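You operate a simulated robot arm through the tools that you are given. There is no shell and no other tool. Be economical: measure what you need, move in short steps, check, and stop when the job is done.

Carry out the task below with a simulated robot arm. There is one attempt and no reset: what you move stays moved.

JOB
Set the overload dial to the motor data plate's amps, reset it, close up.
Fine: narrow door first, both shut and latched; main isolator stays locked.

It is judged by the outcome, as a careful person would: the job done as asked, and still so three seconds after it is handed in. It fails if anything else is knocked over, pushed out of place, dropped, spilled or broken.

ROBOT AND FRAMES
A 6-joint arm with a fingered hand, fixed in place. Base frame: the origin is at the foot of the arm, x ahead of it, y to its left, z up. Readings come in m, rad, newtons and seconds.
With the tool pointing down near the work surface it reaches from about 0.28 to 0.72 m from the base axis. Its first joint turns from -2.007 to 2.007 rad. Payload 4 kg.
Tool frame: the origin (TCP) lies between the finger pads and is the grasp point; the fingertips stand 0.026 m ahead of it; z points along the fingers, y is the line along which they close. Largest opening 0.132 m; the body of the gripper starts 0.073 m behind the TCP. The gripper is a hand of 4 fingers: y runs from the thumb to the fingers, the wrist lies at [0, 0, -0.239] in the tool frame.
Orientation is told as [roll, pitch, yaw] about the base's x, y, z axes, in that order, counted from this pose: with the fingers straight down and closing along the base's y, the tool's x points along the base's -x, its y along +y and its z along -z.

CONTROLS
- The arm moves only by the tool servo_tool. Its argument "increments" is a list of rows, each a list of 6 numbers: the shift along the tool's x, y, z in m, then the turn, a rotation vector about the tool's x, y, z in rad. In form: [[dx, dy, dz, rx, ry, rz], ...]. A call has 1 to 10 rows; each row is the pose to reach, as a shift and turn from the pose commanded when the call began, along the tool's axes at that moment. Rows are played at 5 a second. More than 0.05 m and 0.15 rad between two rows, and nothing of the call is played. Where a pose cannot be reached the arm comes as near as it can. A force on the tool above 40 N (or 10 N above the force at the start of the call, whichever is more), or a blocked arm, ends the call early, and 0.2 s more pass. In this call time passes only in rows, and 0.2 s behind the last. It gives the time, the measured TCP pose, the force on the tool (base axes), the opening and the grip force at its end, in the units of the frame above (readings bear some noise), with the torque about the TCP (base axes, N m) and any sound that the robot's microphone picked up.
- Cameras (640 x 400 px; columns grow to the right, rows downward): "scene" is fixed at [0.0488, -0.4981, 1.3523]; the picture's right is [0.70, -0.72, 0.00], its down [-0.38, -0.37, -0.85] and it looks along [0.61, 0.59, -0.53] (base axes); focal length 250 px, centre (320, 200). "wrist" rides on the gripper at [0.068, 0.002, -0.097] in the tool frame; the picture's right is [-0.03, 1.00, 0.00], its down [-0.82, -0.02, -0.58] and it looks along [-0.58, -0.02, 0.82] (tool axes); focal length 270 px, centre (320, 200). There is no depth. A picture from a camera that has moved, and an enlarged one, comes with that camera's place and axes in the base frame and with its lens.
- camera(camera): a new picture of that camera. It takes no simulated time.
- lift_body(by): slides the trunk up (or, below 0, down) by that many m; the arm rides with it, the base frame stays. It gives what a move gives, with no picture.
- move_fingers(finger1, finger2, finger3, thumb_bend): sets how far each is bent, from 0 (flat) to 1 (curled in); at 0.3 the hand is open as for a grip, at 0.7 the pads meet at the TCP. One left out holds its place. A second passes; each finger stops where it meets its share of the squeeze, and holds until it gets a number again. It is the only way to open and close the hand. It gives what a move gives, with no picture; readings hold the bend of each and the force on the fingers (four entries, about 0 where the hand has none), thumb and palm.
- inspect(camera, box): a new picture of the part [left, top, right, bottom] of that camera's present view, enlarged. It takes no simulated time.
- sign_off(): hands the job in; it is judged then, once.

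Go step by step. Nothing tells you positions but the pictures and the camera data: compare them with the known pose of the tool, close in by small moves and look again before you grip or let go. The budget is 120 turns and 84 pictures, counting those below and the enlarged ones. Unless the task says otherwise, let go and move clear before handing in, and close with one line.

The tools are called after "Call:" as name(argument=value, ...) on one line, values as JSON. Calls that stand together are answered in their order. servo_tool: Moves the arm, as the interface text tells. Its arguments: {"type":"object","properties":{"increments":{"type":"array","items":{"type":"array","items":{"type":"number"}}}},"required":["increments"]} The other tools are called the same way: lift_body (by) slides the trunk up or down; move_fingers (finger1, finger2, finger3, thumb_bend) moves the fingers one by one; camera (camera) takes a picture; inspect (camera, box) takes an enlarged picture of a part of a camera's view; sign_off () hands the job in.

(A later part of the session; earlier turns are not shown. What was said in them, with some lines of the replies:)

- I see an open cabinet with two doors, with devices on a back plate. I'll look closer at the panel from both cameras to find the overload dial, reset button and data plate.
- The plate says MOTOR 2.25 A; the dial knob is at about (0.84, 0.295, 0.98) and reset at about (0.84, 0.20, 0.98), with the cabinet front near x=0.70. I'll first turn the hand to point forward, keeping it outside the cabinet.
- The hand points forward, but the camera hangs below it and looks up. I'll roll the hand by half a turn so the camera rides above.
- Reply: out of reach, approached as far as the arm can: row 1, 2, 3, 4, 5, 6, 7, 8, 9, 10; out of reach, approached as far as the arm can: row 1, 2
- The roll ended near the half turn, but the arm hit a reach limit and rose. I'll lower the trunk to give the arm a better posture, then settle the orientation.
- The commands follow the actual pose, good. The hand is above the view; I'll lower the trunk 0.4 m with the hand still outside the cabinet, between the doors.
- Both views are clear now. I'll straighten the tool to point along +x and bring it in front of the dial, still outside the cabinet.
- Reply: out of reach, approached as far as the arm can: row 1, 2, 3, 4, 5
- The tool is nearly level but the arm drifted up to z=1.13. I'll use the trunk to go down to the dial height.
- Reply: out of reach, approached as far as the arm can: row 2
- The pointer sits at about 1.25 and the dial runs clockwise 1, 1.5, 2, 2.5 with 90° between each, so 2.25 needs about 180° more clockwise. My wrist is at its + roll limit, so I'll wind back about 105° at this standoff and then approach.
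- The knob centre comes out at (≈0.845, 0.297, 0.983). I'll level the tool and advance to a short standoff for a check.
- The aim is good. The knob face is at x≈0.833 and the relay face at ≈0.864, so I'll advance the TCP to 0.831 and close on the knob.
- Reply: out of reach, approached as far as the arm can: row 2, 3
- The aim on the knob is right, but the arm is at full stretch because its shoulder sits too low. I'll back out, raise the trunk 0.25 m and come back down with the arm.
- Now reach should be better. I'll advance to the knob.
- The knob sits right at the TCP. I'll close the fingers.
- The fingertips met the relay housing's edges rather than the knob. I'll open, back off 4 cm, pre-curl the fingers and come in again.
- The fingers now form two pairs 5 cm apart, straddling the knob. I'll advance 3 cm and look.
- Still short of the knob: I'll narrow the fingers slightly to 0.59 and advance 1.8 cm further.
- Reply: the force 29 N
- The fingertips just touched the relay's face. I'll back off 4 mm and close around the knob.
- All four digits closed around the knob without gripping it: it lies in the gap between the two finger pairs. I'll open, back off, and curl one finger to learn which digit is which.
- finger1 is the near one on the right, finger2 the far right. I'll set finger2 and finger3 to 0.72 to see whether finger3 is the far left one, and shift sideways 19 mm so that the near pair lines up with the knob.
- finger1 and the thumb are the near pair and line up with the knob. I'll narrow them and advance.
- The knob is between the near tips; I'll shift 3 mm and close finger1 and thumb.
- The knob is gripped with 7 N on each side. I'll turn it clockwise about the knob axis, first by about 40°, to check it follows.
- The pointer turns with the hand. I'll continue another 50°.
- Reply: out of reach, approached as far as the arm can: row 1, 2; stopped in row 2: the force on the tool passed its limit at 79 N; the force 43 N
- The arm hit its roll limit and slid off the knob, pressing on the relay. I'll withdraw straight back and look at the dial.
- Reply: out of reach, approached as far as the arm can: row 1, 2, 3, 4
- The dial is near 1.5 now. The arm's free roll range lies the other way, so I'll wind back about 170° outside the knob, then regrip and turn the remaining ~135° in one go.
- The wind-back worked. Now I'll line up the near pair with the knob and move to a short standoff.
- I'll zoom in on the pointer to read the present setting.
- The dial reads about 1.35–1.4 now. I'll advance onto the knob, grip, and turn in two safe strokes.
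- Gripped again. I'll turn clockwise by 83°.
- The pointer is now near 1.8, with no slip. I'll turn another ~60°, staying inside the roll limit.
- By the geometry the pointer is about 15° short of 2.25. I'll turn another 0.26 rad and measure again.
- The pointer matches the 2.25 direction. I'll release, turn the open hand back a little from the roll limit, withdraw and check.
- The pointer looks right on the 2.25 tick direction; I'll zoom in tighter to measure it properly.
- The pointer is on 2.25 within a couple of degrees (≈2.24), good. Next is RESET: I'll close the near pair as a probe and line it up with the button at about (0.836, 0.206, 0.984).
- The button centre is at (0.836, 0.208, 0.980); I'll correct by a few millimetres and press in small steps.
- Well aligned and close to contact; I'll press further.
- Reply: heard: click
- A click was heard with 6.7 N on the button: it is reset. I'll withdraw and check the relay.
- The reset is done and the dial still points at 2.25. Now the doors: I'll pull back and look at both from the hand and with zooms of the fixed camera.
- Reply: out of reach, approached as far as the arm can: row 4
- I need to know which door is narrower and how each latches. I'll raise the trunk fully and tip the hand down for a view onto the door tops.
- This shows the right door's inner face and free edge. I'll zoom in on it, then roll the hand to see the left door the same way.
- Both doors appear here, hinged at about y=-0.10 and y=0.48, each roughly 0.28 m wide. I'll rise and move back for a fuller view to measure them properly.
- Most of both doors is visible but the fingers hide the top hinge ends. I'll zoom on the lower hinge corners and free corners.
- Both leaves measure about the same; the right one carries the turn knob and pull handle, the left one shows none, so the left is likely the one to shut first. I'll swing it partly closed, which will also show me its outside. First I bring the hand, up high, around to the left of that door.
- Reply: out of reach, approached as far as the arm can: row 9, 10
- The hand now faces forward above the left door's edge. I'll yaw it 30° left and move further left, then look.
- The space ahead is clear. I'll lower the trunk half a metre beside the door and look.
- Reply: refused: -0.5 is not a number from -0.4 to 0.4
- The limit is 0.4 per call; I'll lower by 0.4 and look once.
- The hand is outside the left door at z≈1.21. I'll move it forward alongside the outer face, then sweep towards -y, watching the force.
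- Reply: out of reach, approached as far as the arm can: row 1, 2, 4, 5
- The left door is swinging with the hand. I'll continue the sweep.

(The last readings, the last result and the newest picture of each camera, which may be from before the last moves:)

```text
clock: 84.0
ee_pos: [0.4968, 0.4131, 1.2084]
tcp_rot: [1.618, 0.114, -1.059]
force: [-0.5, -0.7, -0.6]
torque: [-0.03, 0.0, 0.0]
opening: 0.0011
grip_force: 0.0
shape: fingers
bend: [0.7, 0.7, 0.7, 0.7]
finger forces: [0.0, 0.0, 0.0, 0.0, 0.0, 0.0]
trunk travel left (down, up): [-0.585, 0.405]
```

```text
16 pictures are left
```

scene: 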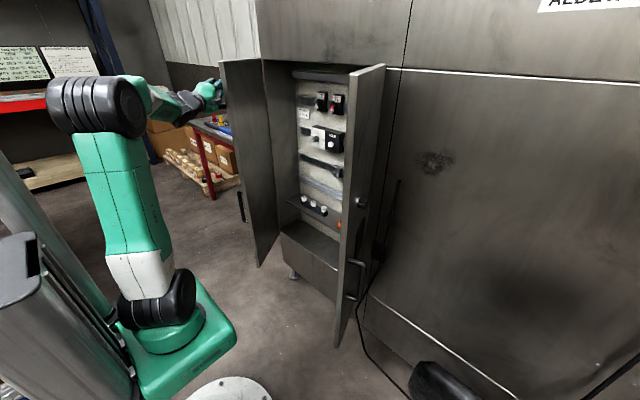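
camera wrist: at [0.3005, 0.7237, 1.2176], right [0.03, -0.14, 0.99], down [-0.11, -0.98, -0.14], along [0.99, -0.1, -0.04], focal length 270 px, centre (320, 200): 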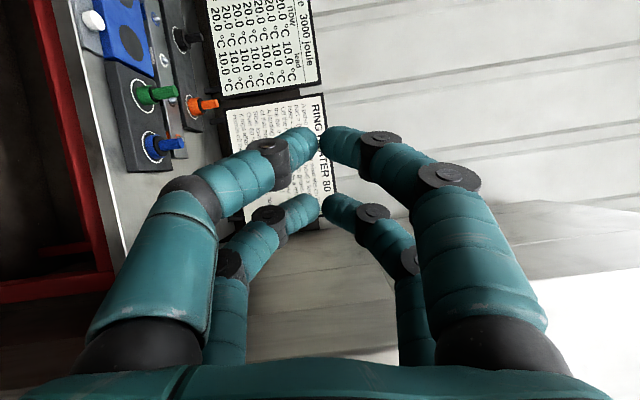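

The left door is at about 57° and also shows a handle on its outside. I'll straighten the hand and push the door forward to ~30°, then study both outer faces.

Call:
servo_tool(increments=[[-0.008, 0.002, -0.011, 0, -0.13, 0], [-0.016, 0.003, -0.021, 0, -0.26, 0], [-0.025, 0.005, -0.032, 0, -0.39, 0], [-0.033, 0.006, -0.042, 0, -0.5, 0]])

Call:
servo_tool(increments=[[0, 0, 0.03, 0, 0, 0], [0, 0, 0.06, 0, 0, 0], [0, 0, 0.09, 0, 0, 0], [0, 0, 0.12, 0, 0, 0]])

Call:
inspect(camera="scene", box=[190, 40, 430, 320])

```text
clock: 85.0
ee_pos: [0.476, 0.363, 1.2078]
tcp_rot: [1.556, 0.124, -1.565]
force: [-0.7, 1.3, 0.8]
torque: [0.0, -0.02, 0.01]
opening: 0.0013
grip_force: 0.5
shape: fingers
bend: [0.7, 0.7, 0.7, 0.7]
finger forces: [0.0, 1.4, 0.0, 0.1, 0.0, 0.1]
trunk travel left (down, up): [-0.585, 0.405]
```

```text
clock: 86.0
ee_pos: [0.5981, 0.3645, 1.2054]
tcp_rot: [1.555, 0.123, -1.565]
force: [-0.2, 0.3, -0.4]
torque: [0.0, -0.04, 0.04]
opening: 0.001
grip_force: 0.1
shape: fingers
bend: [0.7, 0.7, 0.7, 0.7]
finger forces: [0.0, 0.0, 0.0, 0.1, 0.0, 0.1]
trunk travel left (down, up): [-0.585, 0.405]
```

```text
1.43 times, centred on (310, 180) of scene
camera zoom: at [0.0488, -0.4981, 1.3523], right [0.7, -0.72, 0.0], down [-0.38, -0.37, -0.85], along [0.61, 0.59, -0.53], focal length 357 px, centre (334, 229)
```

zoom: 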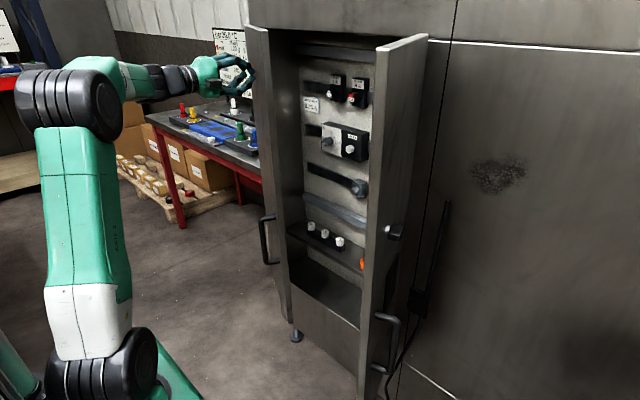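

The left door (handle only) is at ~32°; the right one has the turn knob, so left first fits. I'll move to near the left door's free edge and push it shut, listening for the latch.

Call:
servo_tool(increments=[[0, 0, -0.045, 0, 0, 0], [0, 0, -0.09, 0, 0, 0], [-0.045, 0, -0.09, 0, 0, 0], [-0.085, 0, -0.09, 0, 0, 0], [-0.085, 0, -0.045, 0, 0, 0], [-0.085, 0, 0, 0, 0, 0], [-0.085, 0, 0.03, 0, 0, 0], [-0.085, 0, 0.045, 0, 0, 0]])

Call:
camera(camera="wrist")

```text
clock: 87.8
ee_pos: [0.6431, 0.2806, 1.1956]
tcp_rot: [1.555, 0.121, -1.565]
force: [-0.6, 1.3, 0.5]
torque: [0.0, -0.02, -0.02]
opening: 0.001
grip_force: 0.0
shape: fingers
bend: [0.7, 0.7, 0.7, 0.7]
finger forces: [0.1, 0.0, 0.0, 0.0, 0.0, 0.1]
trunk travel left (down, up): [-0.585, 0.405]
```

```text
14 pictures are left
camera wrist: at [0.5455, 0.3477, 1.2077], right [0.02, -0.15, 0.99], down [-0.57, -0.81, -0.11], along [0.82, -0.56, -0.1], focal length 270 px, centre (320, 200)
```

wrist: 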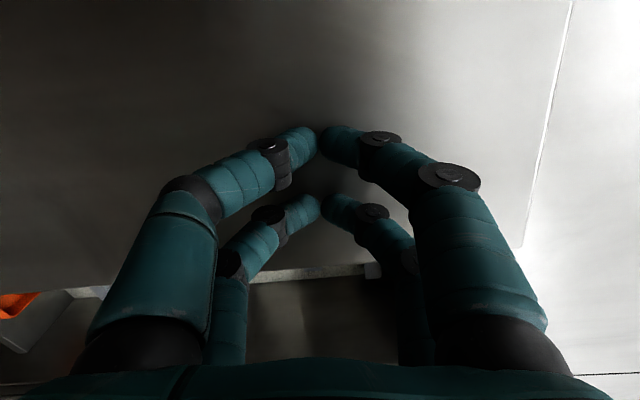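

The door's free edge is just past my fingertips, nearly shut. I'll push the last bit in small steps.

Call:
servo_tool(increments=[[0, 0, 0.006, 0, 0, 0], [0, 0, 0.012, 0, 0, 0], [0, 0, 0.018, 0, 0, 0], [0, 0, 0.024, 0, 0, 0], [0, 0, 0.03, 0, 0, 0], [0, 0, 0.036, 0, 0, 0], [0, 0, 0.042, 0, 0, 0], [0, 0, 0.048, 0, 0, 0]])

```text
clock: 89.7
ee_pos: [0.6836, 0.2813, 1.1966]
tcp_rot: [1.557, 0.125, -1.561]
force: [-34.3, -6.3, -5.3]
torque: [-0.06, 0.31, -0.11]
opening: 0.0001
grip_force: 18.8
shape: fingers
bend: [0.71, 0.71, 0.71, 0.7]
finger forces: [5.0, 7.4, 10.7, 0.0, 14.2, 0.0]
trunk travel left (down, up): [-0.585, 0.405]
stopped in row 8: the force on the tool passed its limit at 44 N (the readings are from after the stop); the commanded pose is now the measured one
```

The door has reached a hard stop with no click. I'll look at how it sits.

Call:
inspect(camera="scene", box=[240, 40, 410, 320])

```text
1.43 times, centred on (325, 180) of scene
camera zoom: at [0.0488, -0.4981, 1.3523], right [0.7, -0.72, 0.0], down [-0.38, -0.37, -0.85], along [0.61, 0.59, -0.53], focal length 357 px, centre (313, 229)
```

zoom: 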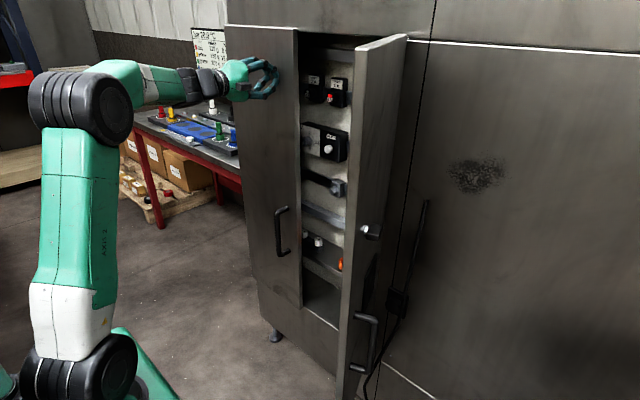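

The left door looks shut, but no click came. I'll zoom on its free edge and on the right door's knob and edge to understand the latching and which door overlaps.

Call:
inspect(camera="scene", box=[290, 50, 370, 110])

Call:
inspect(camera="scene", box=[290, 180, 380, 250])

```text
6.67 times, centred on (330, 80) of scene
camera zoom: at [0.0488, -0.4981, 1.3523], right [0.7, -0.72, 0.0], down [-0.38, -0.37, -0.85], along [0.61, 0.59, -0.53], focal length 1666 px, centre (253, 1000)
```

zoom: 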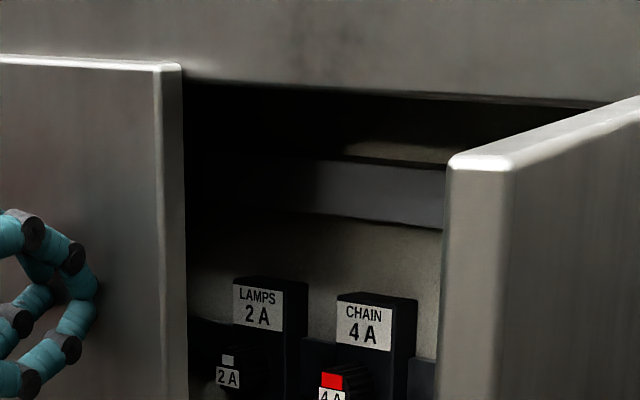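

```text
5.71 times, centred on (335, 215) of scene
camera zoom: at [0.0488, -0.4981, 1.3523], right [0.7, -0.72, 0.0], down [-0.38, -0.37, -0.85], along [0.61, 0.59, -0.53], focal length 1428 px, centre (234, 114)
```

zoom: 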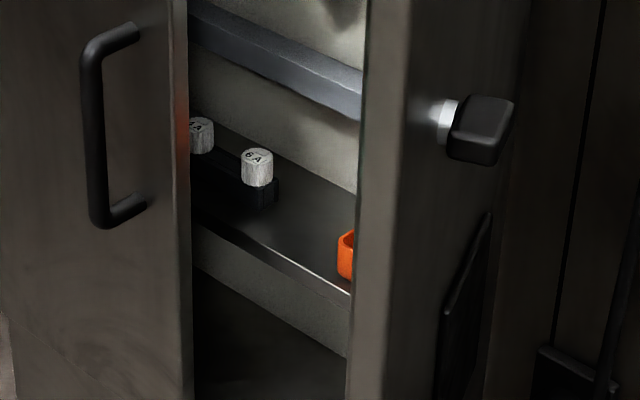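

The left door sits flush but may not have caught its latch. I'll push again close to its free edge, where there's more leverage.

Call:
servo_tool(increments=[[0, 0, -0.03, 0, 0, 0], [-0.042, 0, -0.03, 0, 0, 0], [-0.042, 0, -0.005, 0, 0, 0]])

Call:
servo_tool(increments=[[0, 0, 0.004, 0, 0, 0], [0, 0, 0.008, 0, 0, 0], [0, 0, 0.012, 0, 0, 0], [0, 0, 0.016, 0, 0, 0], [0, 0, 0.02, 0, 0, 0], [0, 0, 0.024, 0, 0, 0], [0, 0, 0.028, 0, 0, 0], [0, 0, 0.032, 0, 0, 0]])

```text
clock: 90.5
ee_pos: [0.6823, 0.2402, 1.1901]
tcp_rot: [1.553, 0.124, -1.56]
force: [-10.6, 0.7, -1.0]
torque: [0.01, 0.05, -0.09]
opening: 0.0007
grip_force: 5.8
shape: fingers
bend: [0.7, 0.71, 0.7, 0.7]
finger forces: [1.8, 3.5, 5.2, 0.1, 1.2, 0.1]
trunk travel left (down, up): [-0.585, 0.405]
```

```text
clock: 91.0
ee_pos: [0.683, 0.2399, 1.1905]
tcp_rot: [1.553, 0.126, -1.558]
force: [-31.3, -6.7, -3.7]
torque: [-0.01, 0.23, -0.23]
opening: 0.0
grip_force: 17.3
shape: fingers
bend: [0.71, 0.71, 0.71, 0.7]
finger forces: [5.2, 7.1, 10.4, 0.0, 11.7, 0.1]
trunk travel left (down, up): [-0.585, 0.405]
stopped in row 2: the force on the tool passed its limit at 44 N (the readings are from after the stop); the commanded pose is now the measured one
```

It is hard against its stop at both places. I'll pull back and look at the seam and the inside of the right door for its latch parts.

Call:
servo_tool(increments=[[0, 0, -0.05, 0, 0, 0], [0.0, 0, -0.1, 0, 0, 0], [0.04, 0, -0.14, 0, 0, 0], [0.08, 0, -0.18, 0, 0, 0]])

Call:
camera(camera="wrist")

```text
refused: row 3 steps farther than a row can; nothing moved
```

```text
10 pictures are left
camera wrist: at [0.5854, 0.308, 1.2028], right [0.02, -0.15, 0.99], down [-0.57, -0.81, -0.11], along [0.82, -0.56, -0.1], focal length 270 px, centre (320, 200)
```

wrist: 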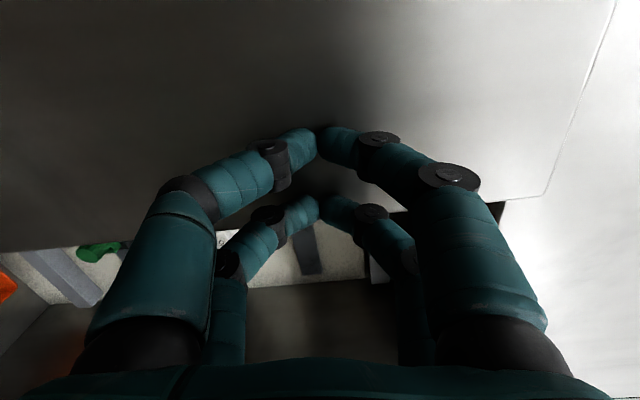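

The left door's edge sits at y≈0.21 and is firmly shut; nothing sticks out that would block the right door. Next is the right door: I'll retract, rise above the doors, roll the hand so the camera is below, and go over to the outside of the right door.

Call:
servo_tool(increments=[[0, 0, -0.05, 0, 0, 0], [0, 0, -0.1, 0, 0, 0], [0, 0, -0.15, 0, 0, 0]])

Call:
lift_body(by=0.28)

Call:
servo_tool(increments=[[-0.03, 0, 0, 0, 0, -0.145], [-0.06, 0, 0, 0, 0, -0.29], [-0.09, 0, 0, 0, 0, -0.435], [-0.12, 0, 0, 0, 0, -0.58], [-0.15, 0, 0, 0, 0, -0.725], [-0.18, 0, 0, 0, 0, -0.87], [-0.21, 0, 0, 0, 0, -1.015], [-0.24, 0, 0, 0, 0, -1.16], [-0.27, 0, 0, 0, 0, -1.305], [-0.3, 0, 0, 0, 0, -1.45]])

```text
clock: 91.8
ee_pos: [0.5369, 0.2386, 1.1916]
tcp_rot: [1.55, 0.124, -1.56]
force: [0.7, 1.0, -0.4]
torque: [0.02, -0.03, -0.01]
opening: 0.0011
grip_force: 0.1
shape: fingers
bend: [0.7, 0.7, 0.7, 0.7]
finger forces: [0.0, 0.0, 0.1, 0.0, 0.0, 0.0]
trunk travel left (down, up): [-0.585, 0.405]
```

```text
clock: 94.6
ee_pos: [0.5378, 0.2388, 1.4694]
tcp_rot: [1.55, 0.125, -1.561]
force: [0.2, -0.7, 0.4]
torque: [0.02, -0.04, -0.02]
opening: 0.0009
grip_force: 0.0
shape: fingers
bend: [0.7, 0.7, 0.7, 0.7]
finger forces: [0.0, 0.0, 0.0, 0.0, 0.1, 0.1]
trunk travel left (down, up): [-0.865, 0.125]
```

```text
clock: 96.8
ee_pos: [0.5373, 0.0144, 1.451]
tcp_rot: [1.446, -1.328, -1.473]
force: [-0.3, 0.0, 0.0]
torque: [0.01, 0.0, 0.01]
opening: 0.0009
grip_force: 0.2
shape: fingers
bend: [0.7, 0.7, 0.7, 0.7]
finger forces: [0.1, 0.0, 0.0, 0.0, 0.1, 0.1]
out of reach, approached as far as the arm can: row 8, 9, 10
trunk travel left (down, up): [-0.865, 0.125]
```

The arm ran into a joint limit at this heading. I'll yaw the hand to the right while moving further right above the door.

Call:
servo_tool(increments=[[-0.008, -0.035, -0.005, 0.09, 0, 0], [-0.016, -0.07, -0.01, 0.18, 0, 0], [-0.025, -0.105, -0.015, 0.27, 0, 0], [-0.033, -0.14, -0.02, 0.36, 0, 0], [-0.042, -0.175, -0.025, 0.4, 0, 0], [-0.05, -0.21, -0.03, 0.44, 0, 0], [-0.06, -0.245, -0.035, 0.48, 0, 0], [-0.07, -0.28, -0.04, 0.5, 0, 0], [-0.08, -0.32, -0.04, 0.5, 0, 0], [-0.088, -0.355, -0.04, 0.5, 0, 0]])

Call:
camera(camera="wrist")

```text
clock: 99.0
ee_pos: [0.553, -0.2594, 1.4438]
tcp_rot: [0.926, -1.322, -1.459]
force: [0.5, -0.1, -0.6]
torque: [0.01, 0.04, -0.04]
opening: 0.0008
grip_force: 0.1
shape: fingers
bend: [0.7, 0.7, 0.7, 0.7]
finger forces: [0.1, 0.0, 0.0, 0.1, 0.1, 0.0]
out of reach, approached as far as the arm can: row 1, 6, 7, 8, 9, 10
trunk travel left (down, up): [-0.865, 0.125]
```

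```text
9 pictures are left
camera wrist: at [0.468, -0.1932, 1.3934], right [0.51, 0.83, 0.22], down [-0.48, 0.07, 0.87], along [0.71, -0.55, 0.44], focal length 270 px, centre (320, 200)
```

wrist: 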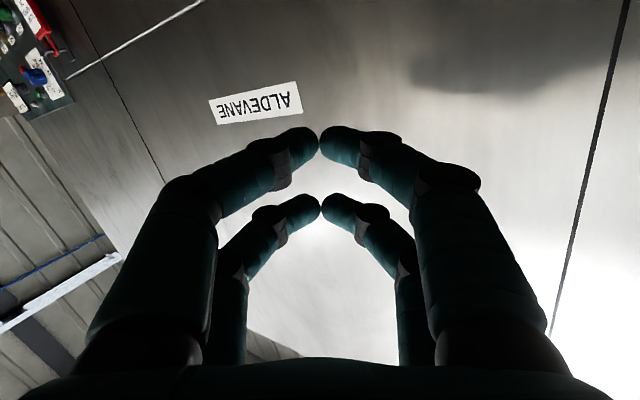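

The hand is above the outside of the right door, yawed right. I'll move 14 cm further out so that nothing touches when I lower.

Call:
servo_tool(increments=[[-0.009, -0.032, 0.013, 0, 0, 0], [-0.018, -0.063, 0.026, 0, 0, 0], [-0.027, -0.095, 0.039, 0, 0, 0], [-0.036, -0.126, 0.051, 0, 0, 0]])

```text
clock: 100.2
ee_pos: [0.484, -0.4755, 1.4064]
tcp_rot: [0.554, -1.172, -1.047]
force: [0.9, -0.1, 1.3]
torque: [0.0, 0.05, -0.06]
opening: 0.0012
grip_force: 0.1
shape: fingers
bend: [0.7, 0.7, 0.7, 0.7]
finger forces: [0.0, 0.1, 0.1, 0.1, 0.0, 0.0]
out of reach, approached as far as the arm can: row 1, 2, 3
trunk travel left (down, up): [-0.865, 0.125]
stopped in row 4: the arm was blocked; the commanded pose is now the measured one
```

The arm reported it was blocked at (0.48, -0.48, 1.41). I'll look before doing anything else.

Call:
camera(camera="scene")

```text
8 pictures are left
```

scene: 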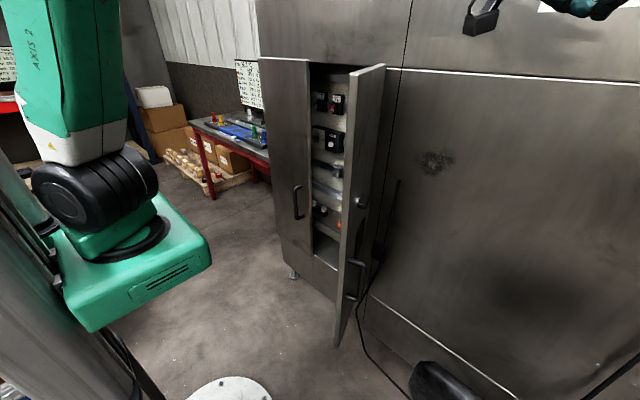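

That is just the hand with its camera block near the fixed camera; the left door stays shut. I'll lower the trunk 0.2 m outside the right door and sweep towards +y.

Call:
lift_body(by=-0.2)

Call:
servo_tool(increments=[[0.012, 0.034, -0.017, 0, 0, 0], [0.024, 0.068, -0.033, 0, 0, 0], [0.036, 0.101, -0.05, 0, 0, 0], [0.047, 0.135, -0.066, 0, 0, 0], [0.059, 0.169, -0.083, 0, 0, 0]])

Call:
camera(camera="scene")

```text
clock: 102.4
ee_pos: [0.4856, -0.48, 1.2057]
tcp_rot: [0.558, -1.17, -1.049]
force: [-0.5, 0.1, -0.6]
torque: [0.01, 0.0, -0.01]
opening: 0.0009
grip_force: 0.0
shape: fingers
bend: [0.7, 0.7, 0.7, 0.7]
finger forces: [0.1, 0.0, 0.1, 0.0, 0.1, 0.1]
trunk travel left (down, up): [-0.665, 0.325]
```

```text
clock: 103.6
ee_pos: [0.4858, -0.2824, 1.2137]
tcp_rot: [0.559, -1.17, -1.051]
force: [0.0, -0.8, 0.1]
torque: [0.0, 0.01, -0.01]
opening: 0.0008
grip_force: 0.1
shape: fingers
bend: [0.7, 0.7, 0.7, 0.7]
finger forces: [0.0, 0.1, 0.1, 0.0, 0.0, 0.0]
trunk travel left (down, up): [-0.665, 0.325]
```

```text
7 pictures are left
```

scene: 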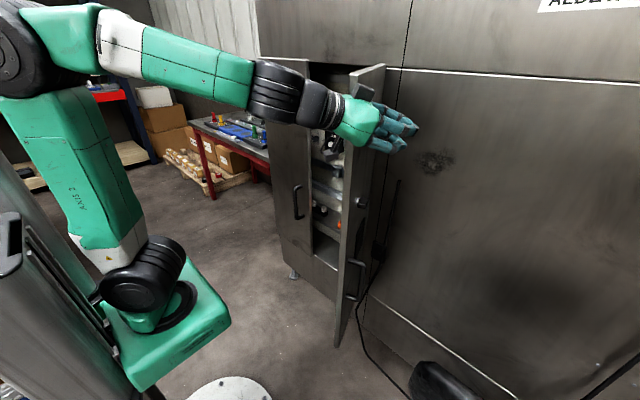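

The hand is well placed at the door's outer edge. I'll sweep on towards +y to swing the door.

Call:
servo_tool(increments=[[0.012, 0.034, -0.017, 0, 0, 0], [0.024, 0.068, -0.033, 0, 0, 0], [0.036, 0.101, -0.05, 0, 0, 0], [0.047, 0.135, -0.066, 0, 0, 0], [0.059, 0.169, -0.083, 0, 0, 0], [0.071, 0.203, -0.1, 0, 0, 0]])

Call:
camera(camera="scene")

```text
clock: 105.0
ee_pos: [0.4882, -0.0453, 1.2239]
tcp_rot: [0.55, -1.169, -1.044]
force: [0.6, 0.3, 0.6]
torque: [0.03, -0.01, -0.01]
opening: 0.0012
grip_force: 0.0
shape: fingers
bend: [0.7, 0.7, 0.7, 0.7]
finger forces: [0.0, 0.0, 0.0, 0.0, 0.0, 0.0]
out of reach, approached as far as the arm can: row 2, 3, 4
trunk travel left (down, up): [-0.665, 0.325]
```

```text
6 pictures are left
```

scene: 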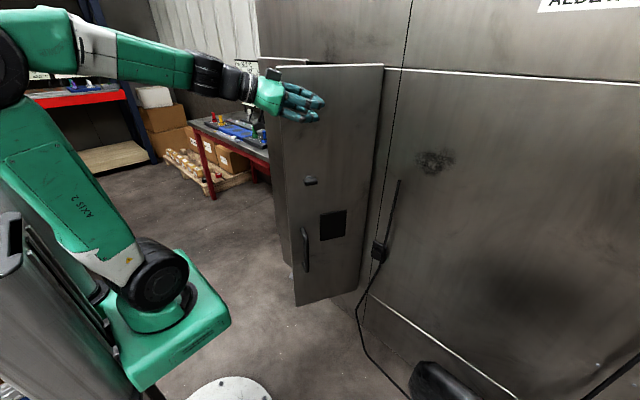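

The right door swung to about 60°. I'll now push its face along its arc towards closed, stopping a few centimetres short.

Call:
servo_tool(increments=[[0.01, 0.032, -0.008, 0, 0, 0], [0.0198, 0.0635, -0.0159, 0, 0, 0], [0.0232, 0.096, -0.0054, 0, 0, 0], [0.0266, 0.1285, 0.0051, 0, 0, 0], [0.03, 0.161, 0.0156, 0, 0, 0], [0.0269, 0.195, 0.0458, 0, 0, 0]])

```text
clock: 106.4
ee_pos: [0.6201, 0.1109, 1.2227]
tcp_rot: [0.554, -1.171, -1.048]
force: [-0.1, 0.3, -0.4]
torque: [0.04, 0.0, 0.0]
opening: 0.0008
grip_force: 0.0
shape: fingers
bend: [0.7, 0.7, 0.7, 0.7]
finger forces: [0.0, 0.0, 0.1, 0.0, 0.1, 0.0]
trunk travel left (down, up): [-0.665, 0.325]
```

No resistance so far. I'll push the last part in small steps, listening for a click.

Call:
servo_tool(increments=[[-0.0016, 0.004, 0.0068, 0, 0, 0], [-0.0032, 0.008, 0.0136, 0, 0, 0], [-0.0048, 0.012, 0.0204, 0, 0, 0], [-0.0064, 0.016, 0.0272, 0, 0, 0], [-0.008, 0.02, 0.034, 0, 0, 0], [-0.0096, 0.024, 0.0408, 0, 0, 0], [-0.0112, 0.028, 0.0476, 0, 0, 0], [-0.0128, 0.032, 0.0544, 0, 0, 0], [-0.0144, 0.036, 0.0612, 0, 0, 0], [-0.016, 0.04, 0.068, 0, 0, 0]])

Call:
inspect(camera="scene", box=[240, 50, 400, 310])

```text
clock: 108.5
ee_pos: [0.6872, 0.1126, 1.2252]
tcp_rot: [0.562, -1.166, -1.054]
force: [-31.7, 5.5, 0.7]
torque: [-0.13, -0.34, -0.42]
opening: 0.0002
grip_force: 18.5
shape: fingers
bend: [0.71, 0.73, 0.71, 0.7]
finger forces: [3.8, 15.6, 17.6, 0.0, 0.0, 0.0]
trunk travel left (down, up): [-0.665, 0.325]
stopped in row 10: the force on the tool passed its limit at 47 N (the readings are from after the stop); the commanded pose is now the measured one
```

```text
1.54 times, centred on (320, 180) of scene
camera zoom: at [0.0488, -0.4981, 1.3523], right [0.7, -0.72, 0.0], down [-0.38, -0.37, -0.85], along [0.61, 0.59, -0.53], focal length 384 px, centre (320, 231)
```

zoom: 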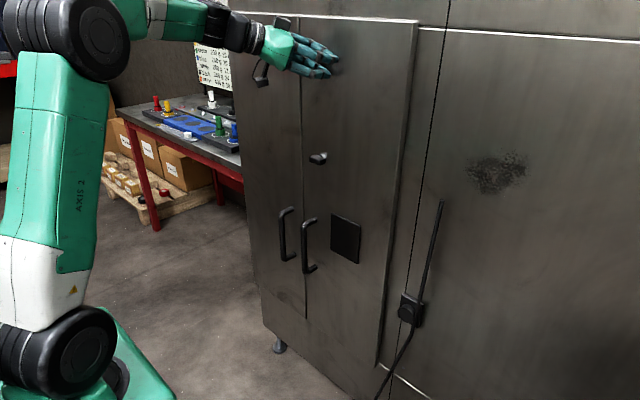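

Both doors are shut, and this view shows the left (seam to hinge 0.25 m) is indeed the narrow one against 0.29 m. Now the turn knob on the right door; I'll zoom on it.

Call:
inspect(camera="scene", box=[296, 130, 346, 170])

```text
10.00 times, centred on (321, 150) of scene
camera zoom: at [0.0488, -0.4981, 1.3523], right [0.7, -0.72, 0.0], down [-0.38, -0.37, -0.85], along [0.61, 0.59, -0.53], focal length 2499 px, centre (310, 700)
```

zoom: 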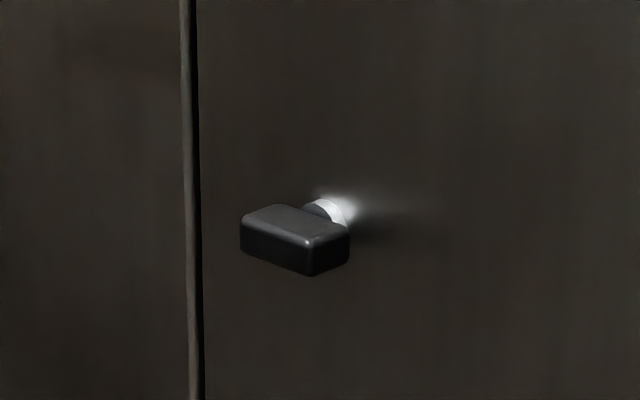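

The wing knob is horizontal – as it was with the door open – so it should need a quarter turn. It sits at about (0.67, 0.118, 1.005). I'll back off and turn the hand so the finger pairs can grip the bar from above and below.

Call:
servo_tool(increments=[[0, 0, -0.045, 0, 0, 0], [0, 0, -0.09, 0, 0, 0], [0, 0, -0.135, 0, 0, 0]])

Call:
servo_tool(increments=[[0, 0, 0, 0, 0, 0.135], [0, 0, 0, 0, 0, 0.27], [0, 0, 0, 0, 0, 0.406], [0, 0, 0, 0, 0, 0.541], [0, 0, 0, 0, 0, 0.677], [0, 0, 0, 0, 0, 0.812], [0, 0, 0, 0, 0, 0.947], [0, 0, 0, 0, 0, 1.082], [0, 0, 0, 0, 0, 1.218], [0, 0, 0, 0, 0, 1.353]])

Call:
servo_tool(increments=[[0, 0, 0, -0.082, 0.113, -0.018], [0, 0, 0, -0.164, 0.225, -0.037], [0, 0, 0, -0.246, 0.338, -0.055], [0, 0, 0, -0.328, 0.45, -0.074]])

```text
clock: 109.3
ee_pos: [0.5789, 0.1671, 1.2687]
tcp_rot: [0.552, -1.164, -1.045]
force: [0.1, 0.5, 0.0]
torque: [-0.03, 0.03, -0.05]
opening: 0.0008
grip_force: 0.1
shape: fingers
bend: [0.7, 0.7, 0.7, 0.7]
finger forces: [0.1, 0.1, 0.0, 0.0, 0.0, 0.0]
trunk travel left (down, up): [-0.665, 0.325]
```

```text
clock: 111.5
ee_pos: [0.5793, 0.1671, 1.2677]
tcp_rot: [1.228, 0.005, -2.028]
force: [-0.2, 0.3, 0.3]
torque: [0.02, -0.04, -0.01]
opening: 0.0008
grip_force: 0.1
shape: fingers
bend: [0.7, 0.7, 0.7, 0.7]
finger forces: [0.0, 0.0, 0.1, 0.1, 0.0, 0.1]
trunk travel left (down, up): [-0.665, 0.325]
```

```text
clock: 112.5
ee_pos: [0.5792, 0.1673, 1.2666]
tcp_rot: [1.562, 0.008, -1.572]
force: [-0.1, 0.4, 0.5]
torque: [0.03, 0.02, -0.01]
opening: 0.0008
grip_force: 0.1
shape: fingers
bend: [0.7, 0.7, 0.7, 0.7]
finger forces: [0.0, 0.0, 0.0, 0.0, 0.0, 0.0]
trunk travel left (down, up): [-0.665, 0.325]
```

Orientation is right. I'll lower the trunk, line up with the knob, open the fingers slightly and check from the wrist.

Call:
lift_body(by=-0.262)

Call:
move_fingers(finger1=0.57, finger2=0.57, finger3=0.57, thumb_bend=0.57)

Call:
servo_tool(increments=[[-0.025, 0, 0, 0, 0, 0], [-0.049, 0, 0.015, 0, 0, 0]])

Call:
camera(camera="wrist")

```text
clock: 115.2
ee_pos: [0.581, 0.1665, 1.006]
tcp_rot: [1.565, 0.009, -1.573]
force: [0.3, 0.3, -0.1]
torque: [0.01, -0.01, -0.03]
opening: 0.0006
grip_force: 0.0
shape: fingers
bend: [0.7, 0.7, 0.7, 0.7]
finger forces: [0.1, 0.0, 0.1, 0.0, 0.1, 0.0]
trunk travel left (down, up): [-0.403, 0.587]
```

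```text
clock: 116.2
ee_pos: [0.5794, 0.167, 1.0053]
tcp_rot: [1.563, 0.009, -1.574]
force: [-0.3, 0.2, -0.8]
torque: [0.01, -0.02, -0.01]
opening: 0.0451
grip_force: 0.1
shape: fingers
bend: [0.56, 0.56, 0.56, 0.56]
finger forces: [0.0, 0.0, 0.0, 0.0, 0.1, 0.1]
trunk travel left (down, up): [-0.403, 0.587]
```

```text
clock: 116.8
ee_pos: [0.5932, 0.1184, 1.0048]
tcp_rot: [1.565, 0.008, -1.573]
force: [-0.3, 0.2, -0.2]
torque: [0.02, 0.0, -0.02]
opening: 0.045
grip_force: 0.0
shape: fingers
bend: [0.56, 0.56, 0.56, 0.56]
finger forces: [0.0, 0.0, 0.1, 0.0, 0.0, 0.0]
trunk travel left (down, up): [-0.403, 0.587]
```

```text
3 pictures are left
camera wrist: at [0.4975, 0.1872, 1.008], right [0.01, -0.03, 1.0], down [-0.58, -0.81, -0.02], along [0.82, -0.58, -0.02], focal length 270 px, centre (320, 200)
```

wrist: 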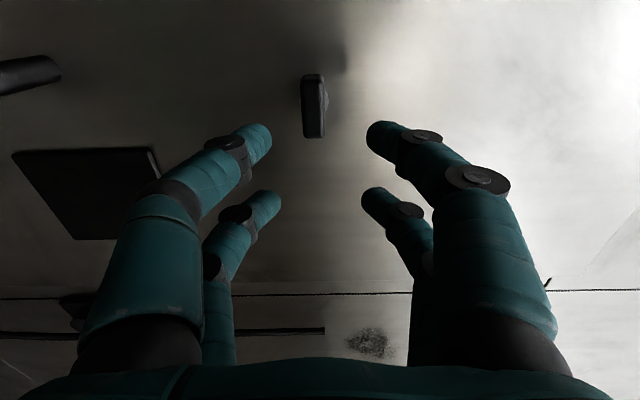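

The bar's centre works out at about (0.683, 0.134, 1.000) from both cameras. I'll correct the aim, advance around it and close.

Call:
move_fingers(finger1=0.6, finger2=0.6, finger3=0.6, thumb_bend=0.6)

Call:
servo_tool(increments=[[0.0155, -0.005, 0.0, 0, 0, 0], [0.0155, -0.005, 0.04, 0, 0, 0], [0.0155, -0.005, 0.06, 0, 0, 0], [0.0155, -0.005, 0.067, 0, 0, 0], [0.0155, -0.005, 0.074, 0, 0, 0]])

Call:
move_fingers(finger1=0.75, finger2=0.75, finger3=0.75, thumb_bend=0.75)

```text
clock: 117.8
ee_pos: [0.595, 0.1186, 1.0052]
tcp_rot: [1.562, 0.009, -1.573]
force: [0.5, -0.3, 0.2]
torque: [0.04, -0.05, 0.02]
opening: 0.0333
grip_force: 0.1
shape: fingers
bend: [0.6, 0.6, 0.6, 0.6]
finger forces: [0.0, 0.0, 0.1, 0.0, 0.0, 0.1]
trunk travel left (down, up): [-0.403, 0.587]
```

```text
clock: 119.0
ee_pos: [0.6683, 0.1323, 0.9991]
tcp_rot: [1.563, 0.01, -1.573]
force: [0.8, -0.1, 0.1]
torque: [0.01, -0.03, 0.03]
opening: 0.0327
grip_force: 0.0
shape: fingers
bend: [0.6, 0.6, 0.6, 0.6]
finger forces: [0.0, 0.0, 0.0, 0.0, 0.0, 0.0]
trunk travel left (down, up): [-0.403, 0.587]
```

```text
clock: 120.0
ee_pos: [0.6686, 0.1336, 0.9983]
tcp_rot: [1.564, 0.01, -1.57]
force: [3.0, -0.6, 0.3]
torque: [-0.02, 0.02, 0.07]
opening: 0.0111
grip_force: 15.2
shape: fingers
bend: [0.7, 0.7, 0.71, 0.68]
finger forces: [7.7, 7.7, 6.3, 0.0, 9.7, 0.0]
trunk travel left (down, up): [-0.403, 0.587]
```

The bar is gripped by both pairs (15 N). I'll try clockwise gently first and watch the torque.

Call:
servo_tool(increments=[[0, 0, 0, 0, 0, 0.1], [0, 0, 0, 0, 0, 0.2], [0, 0, 0, 0, 0, 0.3]])

```text
clock: 120.8
ee_pos: [0.669, 0.1335, 0.9992]
tcp_rot: [1.565, 0.309, -1.574]
force: [5.0, 1.1, 1.4]
torque: [-0.04, -0.05, 0.05]
opening: 0.0114
grip_force: 15.5
shape: fingers
bend: [0.7, 0.7, 0.71, 0.68]
finger forces: [8.0, 8.0, 5.8, 0.0, 9.2, 0.0]
trunk travel left (down, up): [-0.403, 0.587]
```

It turns clockwise freely (almost no torque). I'll continue in short strokes, watching for the roll limit.

Call:
servo_tool(increments=[[0, 0, 0, 0, 0, 0.13], [0, 0, 0, 0, 0, 0.26], [0, 0, 0, 0, 0, 0.39]])

```text
clock: 121.6
ee_pos: [0.6704, 0.1383, 1.0062]
tcp_rot: [1.549, 0.699, -1.596]
force: [0.8, -8.3, -7.4]
torque: [0.0, 0.17, -0.12]
opening: 0.0
grip_force: 7.9
shape: fingers
bend: [0.72, 0.7, 0.72, 0.73]
finger forces: [0.0, 6.5, 8.1, 0.0, 0.0, 0.0]
out of reach, approached as far as the arm can: row 3
trunk travel left (down, up): [-0.403, 0.587]
```

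The roll limit came early and one pair slipped off, with the bar turned about 35–40°. I'll release, back away, and wind the hand back half a turn to regrip the bar from the other side.

Call:
move_fingers(finger1=0.59, finger2=0.59, finger3=0.59, thumb_bend=0.59)

Call:
servo_tool(increments=[[0, 0, -0.04, 0, 0, -0.02], [0, 0, -0.08, 0, 0, -0.1], [0, 0, -0.09, 0, 0, -0.245], [0, 0, -0.09, 0, 0, -0.39], [0, 0, -0.09, 0, 0, -0.535], [0, 0, -0.09, 0, 0, -0.68], [0, 0, -0.09, 0, 0, -0.825], [0, 0, -0.09, 0, 0, -0.97], [0, 0, -0.09, 0, 0, -1.115], [0, 0, -0.09, 0, 0, -1.26]])

Call:
servo_tool(increments=[[0, 0, 0, 0, 0, -0.145], [0, 0, 0, 0, 0, -0.29], [0, 0, 0, 0, 0, -0.435], [0, 0, 0, 0, 0, -0.58], [0, 0, 0, 0, 0, -0.725], [0, 0, 0, 0, 0, -0.87], [0, 0, 0, 0, 0, -1.015], [0, 0, 0, 0, 0, -1.16], [0, 0, 0, 0, 0, -1.305], [0, 0, 0, 0, 0, -1.45]])

Call:
servo_tool(increments=[[0, 0, 0, 0, 0, -0.14], [0, 0, 0, 0, 0, -0.28], [0, 0, 0, 0, 0, -0.42]])

```text
clock: 122.6
ee_pos: [0.6696, 0.1406, 1.0086]
tcp_rot: [1.553, 0.695, -1.587]
force: [-0.7, -0.4, 0.8]
torque: [-0.01, -0.03, 0.02]
opening: 0.0352
grip_force: 0.0
shape: fingers
bend: [0.59, 0.59, 0.59, 0.59]
finger forces: [0.0, 0.0, 0.0, 0.0, 0.0, 0.1]
trunk travel left (down, up): [-0.403, 0.587]
```

```text
clock: 124.8
ee_pos: [0.5786, 0.1406, 1.0087]
tcp_rot: [1.562, -0.565, -1.568]
force: [-0.3, 0.2, -0.4]
torque: [-0.04, 0.01, -0.01]
opening: 0.0354
grip_force: 0.1
shape: fingers
bend: [0.59, 0.59, 0.59, 0.59]
finger forces: [0.0, 0.0, 0.0, 0.0, 0.0, 0.0]
trunk travel left (down, up): [-0.403, 0.587]
```

```text
clock: 127.0
ee_pos: [0.5801, 0.1408, 1.0103]
tcp_rot: [-1.555, -1.125, 1.555]
force: [0.5, 0.0, 0.6]
torque: [0.01, 0.01, 0.0]
opening: 0.0353
grip_force: 0.0
shape: fingers
bend: [0.59, 0.59, 0.59, 0.59]
finger forces: [0.0, 0.0, 0.1, 0.0, 0.0, 0.0]
trunk travel left (down, up): [-0.403, 0.587]
```

```text
clock: 127.8
ee_pos: [0.5791, 0.1409, 1.0099]
tcp_rot: [-1.562, -0.708, 1.562]
force: [1.2, 0.1, -0.1]
torque: [0.0, 0.0, 0.01]
opening: 0.0352
grip_force: 0.2
shape: fingers
bend: [0.59, 0.59, 0.59, 0.59]
finger forces: [0.0, 0.0, 0.0, 0.1, 0.0, 0.0]
trunk travel left (down, up): [-0.403, 0.587]
```

The wind-back worked. One picture to see the bar relative to the fingers.

Call:
inspect(camera="wrist", box=[220, 40, 420, 220])

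```text
2.22 times, centred on (320, 130) of wrist
camera zoom: at [0.4815, 0.09, 0.965], right [0.0, 0.67, -0.74], down [-0.57, 0.61, 0.55], along [0.82, 0.43, 0.38], focal length 601 px, centre (320, 356)
```

zoom: 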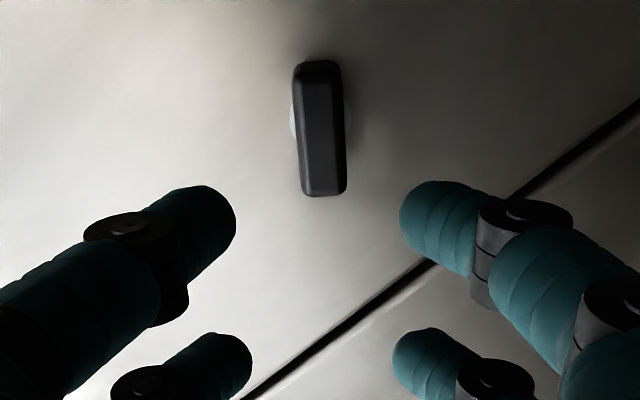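

The bar lines up with the fingers. I'll advance around its centre (y≈0.130, z≈0.998), close and turn on clockwise.

Call:
servo_tool(increments=[[0.0163, 0.001, 0.0, 0, 0, 0], [0.0163, 0.001, 0.04, 0, 0, 0], [0.0163, 0.001, 0.07, 0, 0, 0], [0.0163, 0.001, 0.082, 0, 0, 0], [0.0163, 0.001, 0.09, 0, 0, 0]])

Call:
move_fingers(finger1=0.75, finger2=0.75, finger3=0.75, thumb_bend=0.75)

Call:
servo_tool(increments=[[0, 0, 0, 0, 0, 0.13], [0, 0, 0, 0, 0, 0.26], [0, 0, 0, 0, 0, 0.39], [0, 0, 0, 0, 0, 0.52], [0, 0, 0, 0, 0, 0.65], [0, 0, 0, 0, 0, 0.78]])

```text
clock: 129.0
ee_pos: [0.6689, 0.1278, 0.9975]
tcp_rot: [-1.562, -0.711, 1.561]
force: [-0.2, -0.1, 0.3]
torque: [-0.01, 0.02, -0.03]
opening: 0.0354
grip_force: 0.0
shape: fingers
bend: [0.59, 0.59, 0.59, 0.59]
finger forces: [0.0, 0.0, 0.0, 0.0, 0.0, 0.0]
trunk travel left (down, up): [-0.403, 0.587]
```

```text
clock: 130.0
ee_pos: [0.6693, 0.1272, 0.998]
tcp_rot: [-1.563, -0.712, 1.561]
force: [5.3, -4.4, 2.0]
torque: [-0.01, -0.06, -0.08]
opening: 0.0108
grip_force: 16.5
shape: fingers
bend: [0.71, 0.71, 0.71, 0.68]
finger forces: [6.8, 7.2, 7.4, 0.1, 11.3, 0.0]
trunk travel left (down, up): [-0.403, 0.587]
```

```text
clock: 131.4
ee_pos: [0.6692, 0.1287, 0.9956]
tcp_rot: [-1.454, -1.493, 1.45]
force: [4.5, 0.9, -3.2]
torque: [-0.08, 0.08, 0.03]
opening: 0.0105
grip_force: 16.1
shape: fingers
bend: [0.71, 0.71, 0.71, 0.68]
finger forces: [8.1, 8.8, 5.8, 0.0, 9.4, 0.0]
trunk travel left (down, up): [-0.403, 0.587]
```

It turns well, now at about 85°. I'll go on in small increments, watching for a click or a stop.

Call:
servo_tool(increments=[[0, 0, 0, 0, 0, 0.05], [0, 0, 0, 0, 0, 0.1], [0, 0, 0, 0, 0, 0.15]])

```text
clock: 132.2
ee_pos: [0.6681, 0.1281, 0.9966]
tcp_rot: [1.445, -1.501, -1.448]
force: [2.3, 3.3, -5.6]
torque: [-0.16, 0.14, 0.12]
opening: 0.0104
grip_force: 16.7
shape: fingers
bend: [0.72, 0.71, 0.72, 0.68]
finger forces: [8.2, 9.9, 4.7, 0.1, 9.6, 0.0]
trunk travel left (down, up): [-0.403, 0.587]
```

Torque is rising slightly past vertical. A little more to tell whether this is the stop.

Call:
servo_tool(increments=[[0, 0, 0, 0, 0, 0.05], [0, 0, 0, 0, 0, 0.1]])

```text
clock: 132.8
ee_pos: [0.6689, 0.1284, 0.9978]
tcp_rot: [1.515, -1.399, -1.515]
force: [1.0, 1.7, -10.0]
torque: [-0.31, 0.19, 0.04]
opening: 0.0097
grip_force: 15.8
shape: fingers
bend: [0.72, 0.72, 0.72, 0.68]
finger forces: [6.6, 10.8, 4.8, 0.0, 9.5, 0.0]
trunk travel left (down, up): [-0.403, 0.587]
```

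That's the end stop at vertical. I'll relax the twist, then tug lightly to test that the door is held.

Call:
servo_tool(increments=[[0, 0, 0, 0, 0, -0.08], [0, 0, -0.004, 0, 0, -0.1], [0, 0, -0.008, 0, 0, -0.1]])

```text
clock: 133.6
ee_pos: [0.6634, 0.1277, 0.9956]
tcp_rot: [1.439, -1.5, -1.442]
force: [20.3, 0.6, -7.0]
torque: [0.01, 0.09, 0.0]
opening: 0.0099
grip_force: 13.6
shape: fingers
bend: [0.71, 0.7, 0.72, 0.68]
finger forces: [6.2, 6.7, 5.1, 0.1, 8.6, 0.1]
trunk travel left (down, up): [-0.403, 0.587]
```

The door resists a 20 N pull, so the right door is latched. I'll release the knob and back off, then do the same light tug test on the left door's handle at about (0.67, 0.25, 0.745).

Call:
servo_tool(increments=[[0, 0, 0.006, 0, 0, 0]])

Call:
move_fingers(finger1=0.59, finger2=0.59, finger3=0.59, thumb_bend=0.59)

Call:
servo_tool(increments=[[0, 0, -0.04, 0, 0, 0], [0, 0, -0.08, 0, 0, 0], [0, 0, -0.12, 0, 0, 0]])

Call:
inspect(camera="scene", box=[260, 40, 400, 240])

```text
clock: 134.0
ee_pos: [0.6662, 0.1273, 0.9962]
tcp_rot: [1.432, -1.499, -1.432]
force: [-15.0, -1.0, -14.0]
torque: [0.01, 0.26, -0.04]
opening: 0.0091
grip_force: 21.1
shape: fingers
bend: [0.72, 0.71, 0.73, 0.67]
finger forces: [9.9, 9.5, 8.8, 0.0, 14.6, 0.1]
trunk travel left (down, up): [-0.403, 0.587]
```

```text
clock: 135.0
ee_pos: [0.6666, 0.1274, 0.9968]
tcp_rot: [1.477, -1.501, -1.481]
force: [0.5, -0.3, 0.0]
torque: [0.03, 0.01, -0.01]
opening: 0.0351
grip_force: 0.0
shape: fingers
bend: [0.59, 0.59, 0.59, 0.59]
finger forces: [0.0, 0.0, 0.0, 0.0, 0.1, 0.0]
trunk travel left (down, up): [-0.403, 0.587]
```

```text
clock: 135.8
ee_pos: [0.5479, 0.1275, 0.9976]
tcp_rot: [1.465, -1.501, -1.467]
force: [-0.1, -0.6, 0.4]
torque: [0.0, -0.01, 0.02]
opening: 0.0352
grip_force: 0.0
shape: fingers
bend: [0.59, 0.59, 0.59, 0.59]
finger forces: [0.0, 0.1, 0.0, 0.0, 0.0, 0.0]
trunk travel left (down, up): [-0.403, 0.587]
```

```text
2.00 times, centred on (330, 140) of scene
camera zoom: at [0.0488, -0.4981, 1.3523], right [0.7, -0.72, 0.0], down [-0.38, -0.37, -0.85], along [0.61, 0.59, -0.53], focal length 500 px, centre (300, 320)
```

zoom: 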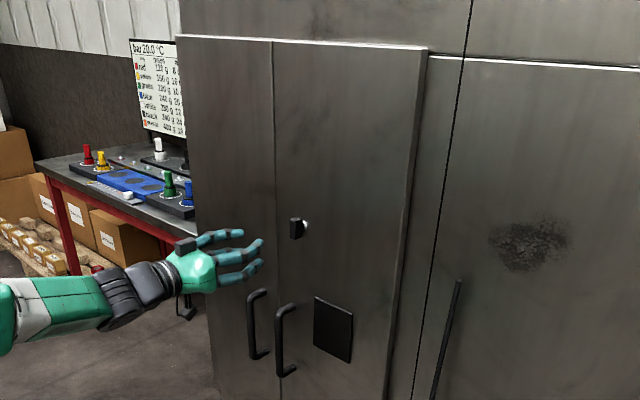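

The knob is vertical and both doors sit flush. I'll lower to the left door's handle for a gentle tug test.

Call:
lift_body(by=-0.262)

Call:
servo_tool(increments=[[0, 0.04, 0, 0, 0, 0], [0, 0.08, 0, 0, 0, 0], [0, 0.1215, 0, 0, 0, 0], [0, 0.1215, 0.03, 0, 0, 0]])

Call:
camera(camera="wrist")

```text
clock: 138.5
ee_pos: [0.5463, 0.1284, 0.7356]
tcp_rot: [1.474, -1.503, -1.475]
force: [0.2, -0.3, -0.3]
torque: [0.02, 0.0, 0.05]
opening: 0.0352
grip_force: 0.0
shape: fingers
bend: [0.59, 0.59, 0.59, 0.59]
finger forces: [0.1, 0.1, 0.0, 0.1, 0.0, 0.0]
trunk travel left (down, up): [-0.141, 0.849]
```

```text
clock: 139.5
ee_pos: [0.578, 0.2486, 0.7443]
tcp_rot: [1.48, -1.502, -1.48]
force: [-0.5, 0.1, -0.1]
torque: [0.02, 0.03, -0.01]
opening: 0.0353
grip_force: 0.0
shape: fingers
bend: [0.59, 0.59, 0.59, 0.59]
finger forces: [0.1, 0.0, 0.0, 0.1, 0.0, 0.0]
trunk travel left (down, up): [-0.141, 0.849]
```

```text
0 pictures are left
camera wrist: at [0.4804, 0.2563, 0.6773], right [0.0, 1.0, 0.1], down [-0.57, -0.08, 0.82], along [0.82, -0.06, 0.57], focal length 270 px, centre (320, 200)
```

wrist: 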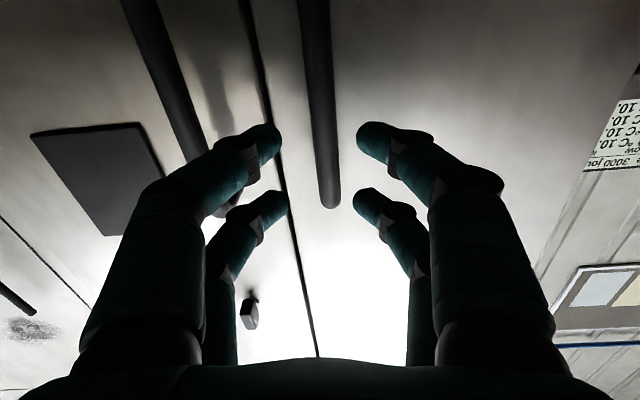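

The handle stands right between the finger pairs. I'll advance, close on it and tug lightly.

Call:
servo_tool(increments=[[0, 0.001, 0.04, 0, 0, 0], [0, 0.001, 0.06, 0, 0, 0], [0, 0.001, 0.074, 0, 0, 0]])

Call:
move_fingers(finger1=0.72, finger2=0.72, finger3=0.72, thumb_bend=0.72)

Call:
servo_tool(increments=[[0, 0, -0.003, 0, 0, 0], [0, 0, -0.006, 0, 0, 0]])

```text
clock: 140.3
ee_pos: [0.6521, 0.2486, 0.7425]
tcp_rot: [1.472, -1.5, -1.475]
force: [-0.5, 0.0, 0.0]
torque: [0.03, 0.03, -0.01]
opening: 0.0353
grip_force: 0.1
shape: fingers
bend: [0.59, 0.59, 0.59, 0.59]
finger forces: [0.0, 0.0, 0.0, 0.0, 0.1, 0.0]
trunk travel left (down, up): [-0.141, 0.849]
```

```text
clock: 141.3
ee_pos: [0.6517, 0.2504, 0.7434]
tcp_rot: [1.466, -1.502, -1.468]
force: [10.9, 2.1, 2.1]
torque: [-0.07, -0.02, 0.01]
opening: 0.0115
grip_force: 11.4
shape: fingers
bend: [0.68, 0.66, 0.7, 0.68]
finger forces: [5.6, 6.7, 3.7, 0.1, 6.0, 0.0]
trunk travel left (down, up): [-0.141, 0.849]
```

```text
clock: 141.9
ee_pos: [0.6458, 0.248, 0.7428]
tcp_rot: [1.442, -1.502, -1.447]
force: [18.3, 1.8, 1.1]
torque: [-0.08, -0.04, -0.07]
opening: 0.0144
grip_force: 10.7
shape: fingers
bend: [0.66, 0.65, 0.7, 0.68]
finger forces: [5.3, 6.6, 3.4, 0.0, 6.3, 0.0]
trunk travel left (down, up): [-0.141, 0.849]
```

The left door also holds against an 18 N pull, so it is latched. I'll let go and move clear.

Call:
move_fingers(finger1=0.55, finger2=0.55, finger3=0.55, thumb_bend=0.55)

Call:
servo_tool(increments=[[0, 0, -0.04, 0, 0, 0], [0, 0, -0.08, 0, 0, 0], [0, 0, -0.12, 0, 0, 0], [0, 0, -0.16, 0, 0, 0]])

```text
clock: 142.9
ee_pos: [0.6461, 0.2498, 0.7429]
tcp_rot: [1.474, -1.502, -1.479]
force: [-0.1, 0.1, 0.2]
torque: [-0.02, 0.01, -0.02]
opening: 0.0483
grip_force: 0.1
shape: fingers
bend: [0.55, 0.55, 0.55, 0.55]
finger forces: [0.0, 0.1, 0.0, 0.0, 0.1, 0.0]
trunk travel left (down, up): [-0.141, 0.849]
```

```text
clock: 143.9
ee_pos: [0.4859, 0.2504, 0.7439]
tcp_rot: [1.469, -1.501, -1.473]
force: [-0.5, -0.4, -1.2]
torque: [0.04, -0.01, -0.02]
opening: 0.0488
grip_force: 0.1
shape: fingers
bend: [0.55, 0.55, 0.55, 0.55]
finger forces: [0.0, 0.0, 0.0, 0.1, 0.0, 0.0]
trunk travel left (down, up): [-0.141, 0.849]
```

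The hand is clear of the cabinet, the dial and reset are done, and both doors are shut and held, so I'm handing in.

Call:
sign_off()

```text
The job is handed in.
```

I set the overload dial to 2.25 A (it reads within a couple of degrees of the mark) and pressed RESET until it clicked. I then shut the narrow door and the wide one, turned the wide door's latch knob, and both doors held against a light pull. I did not touch the main isolator.
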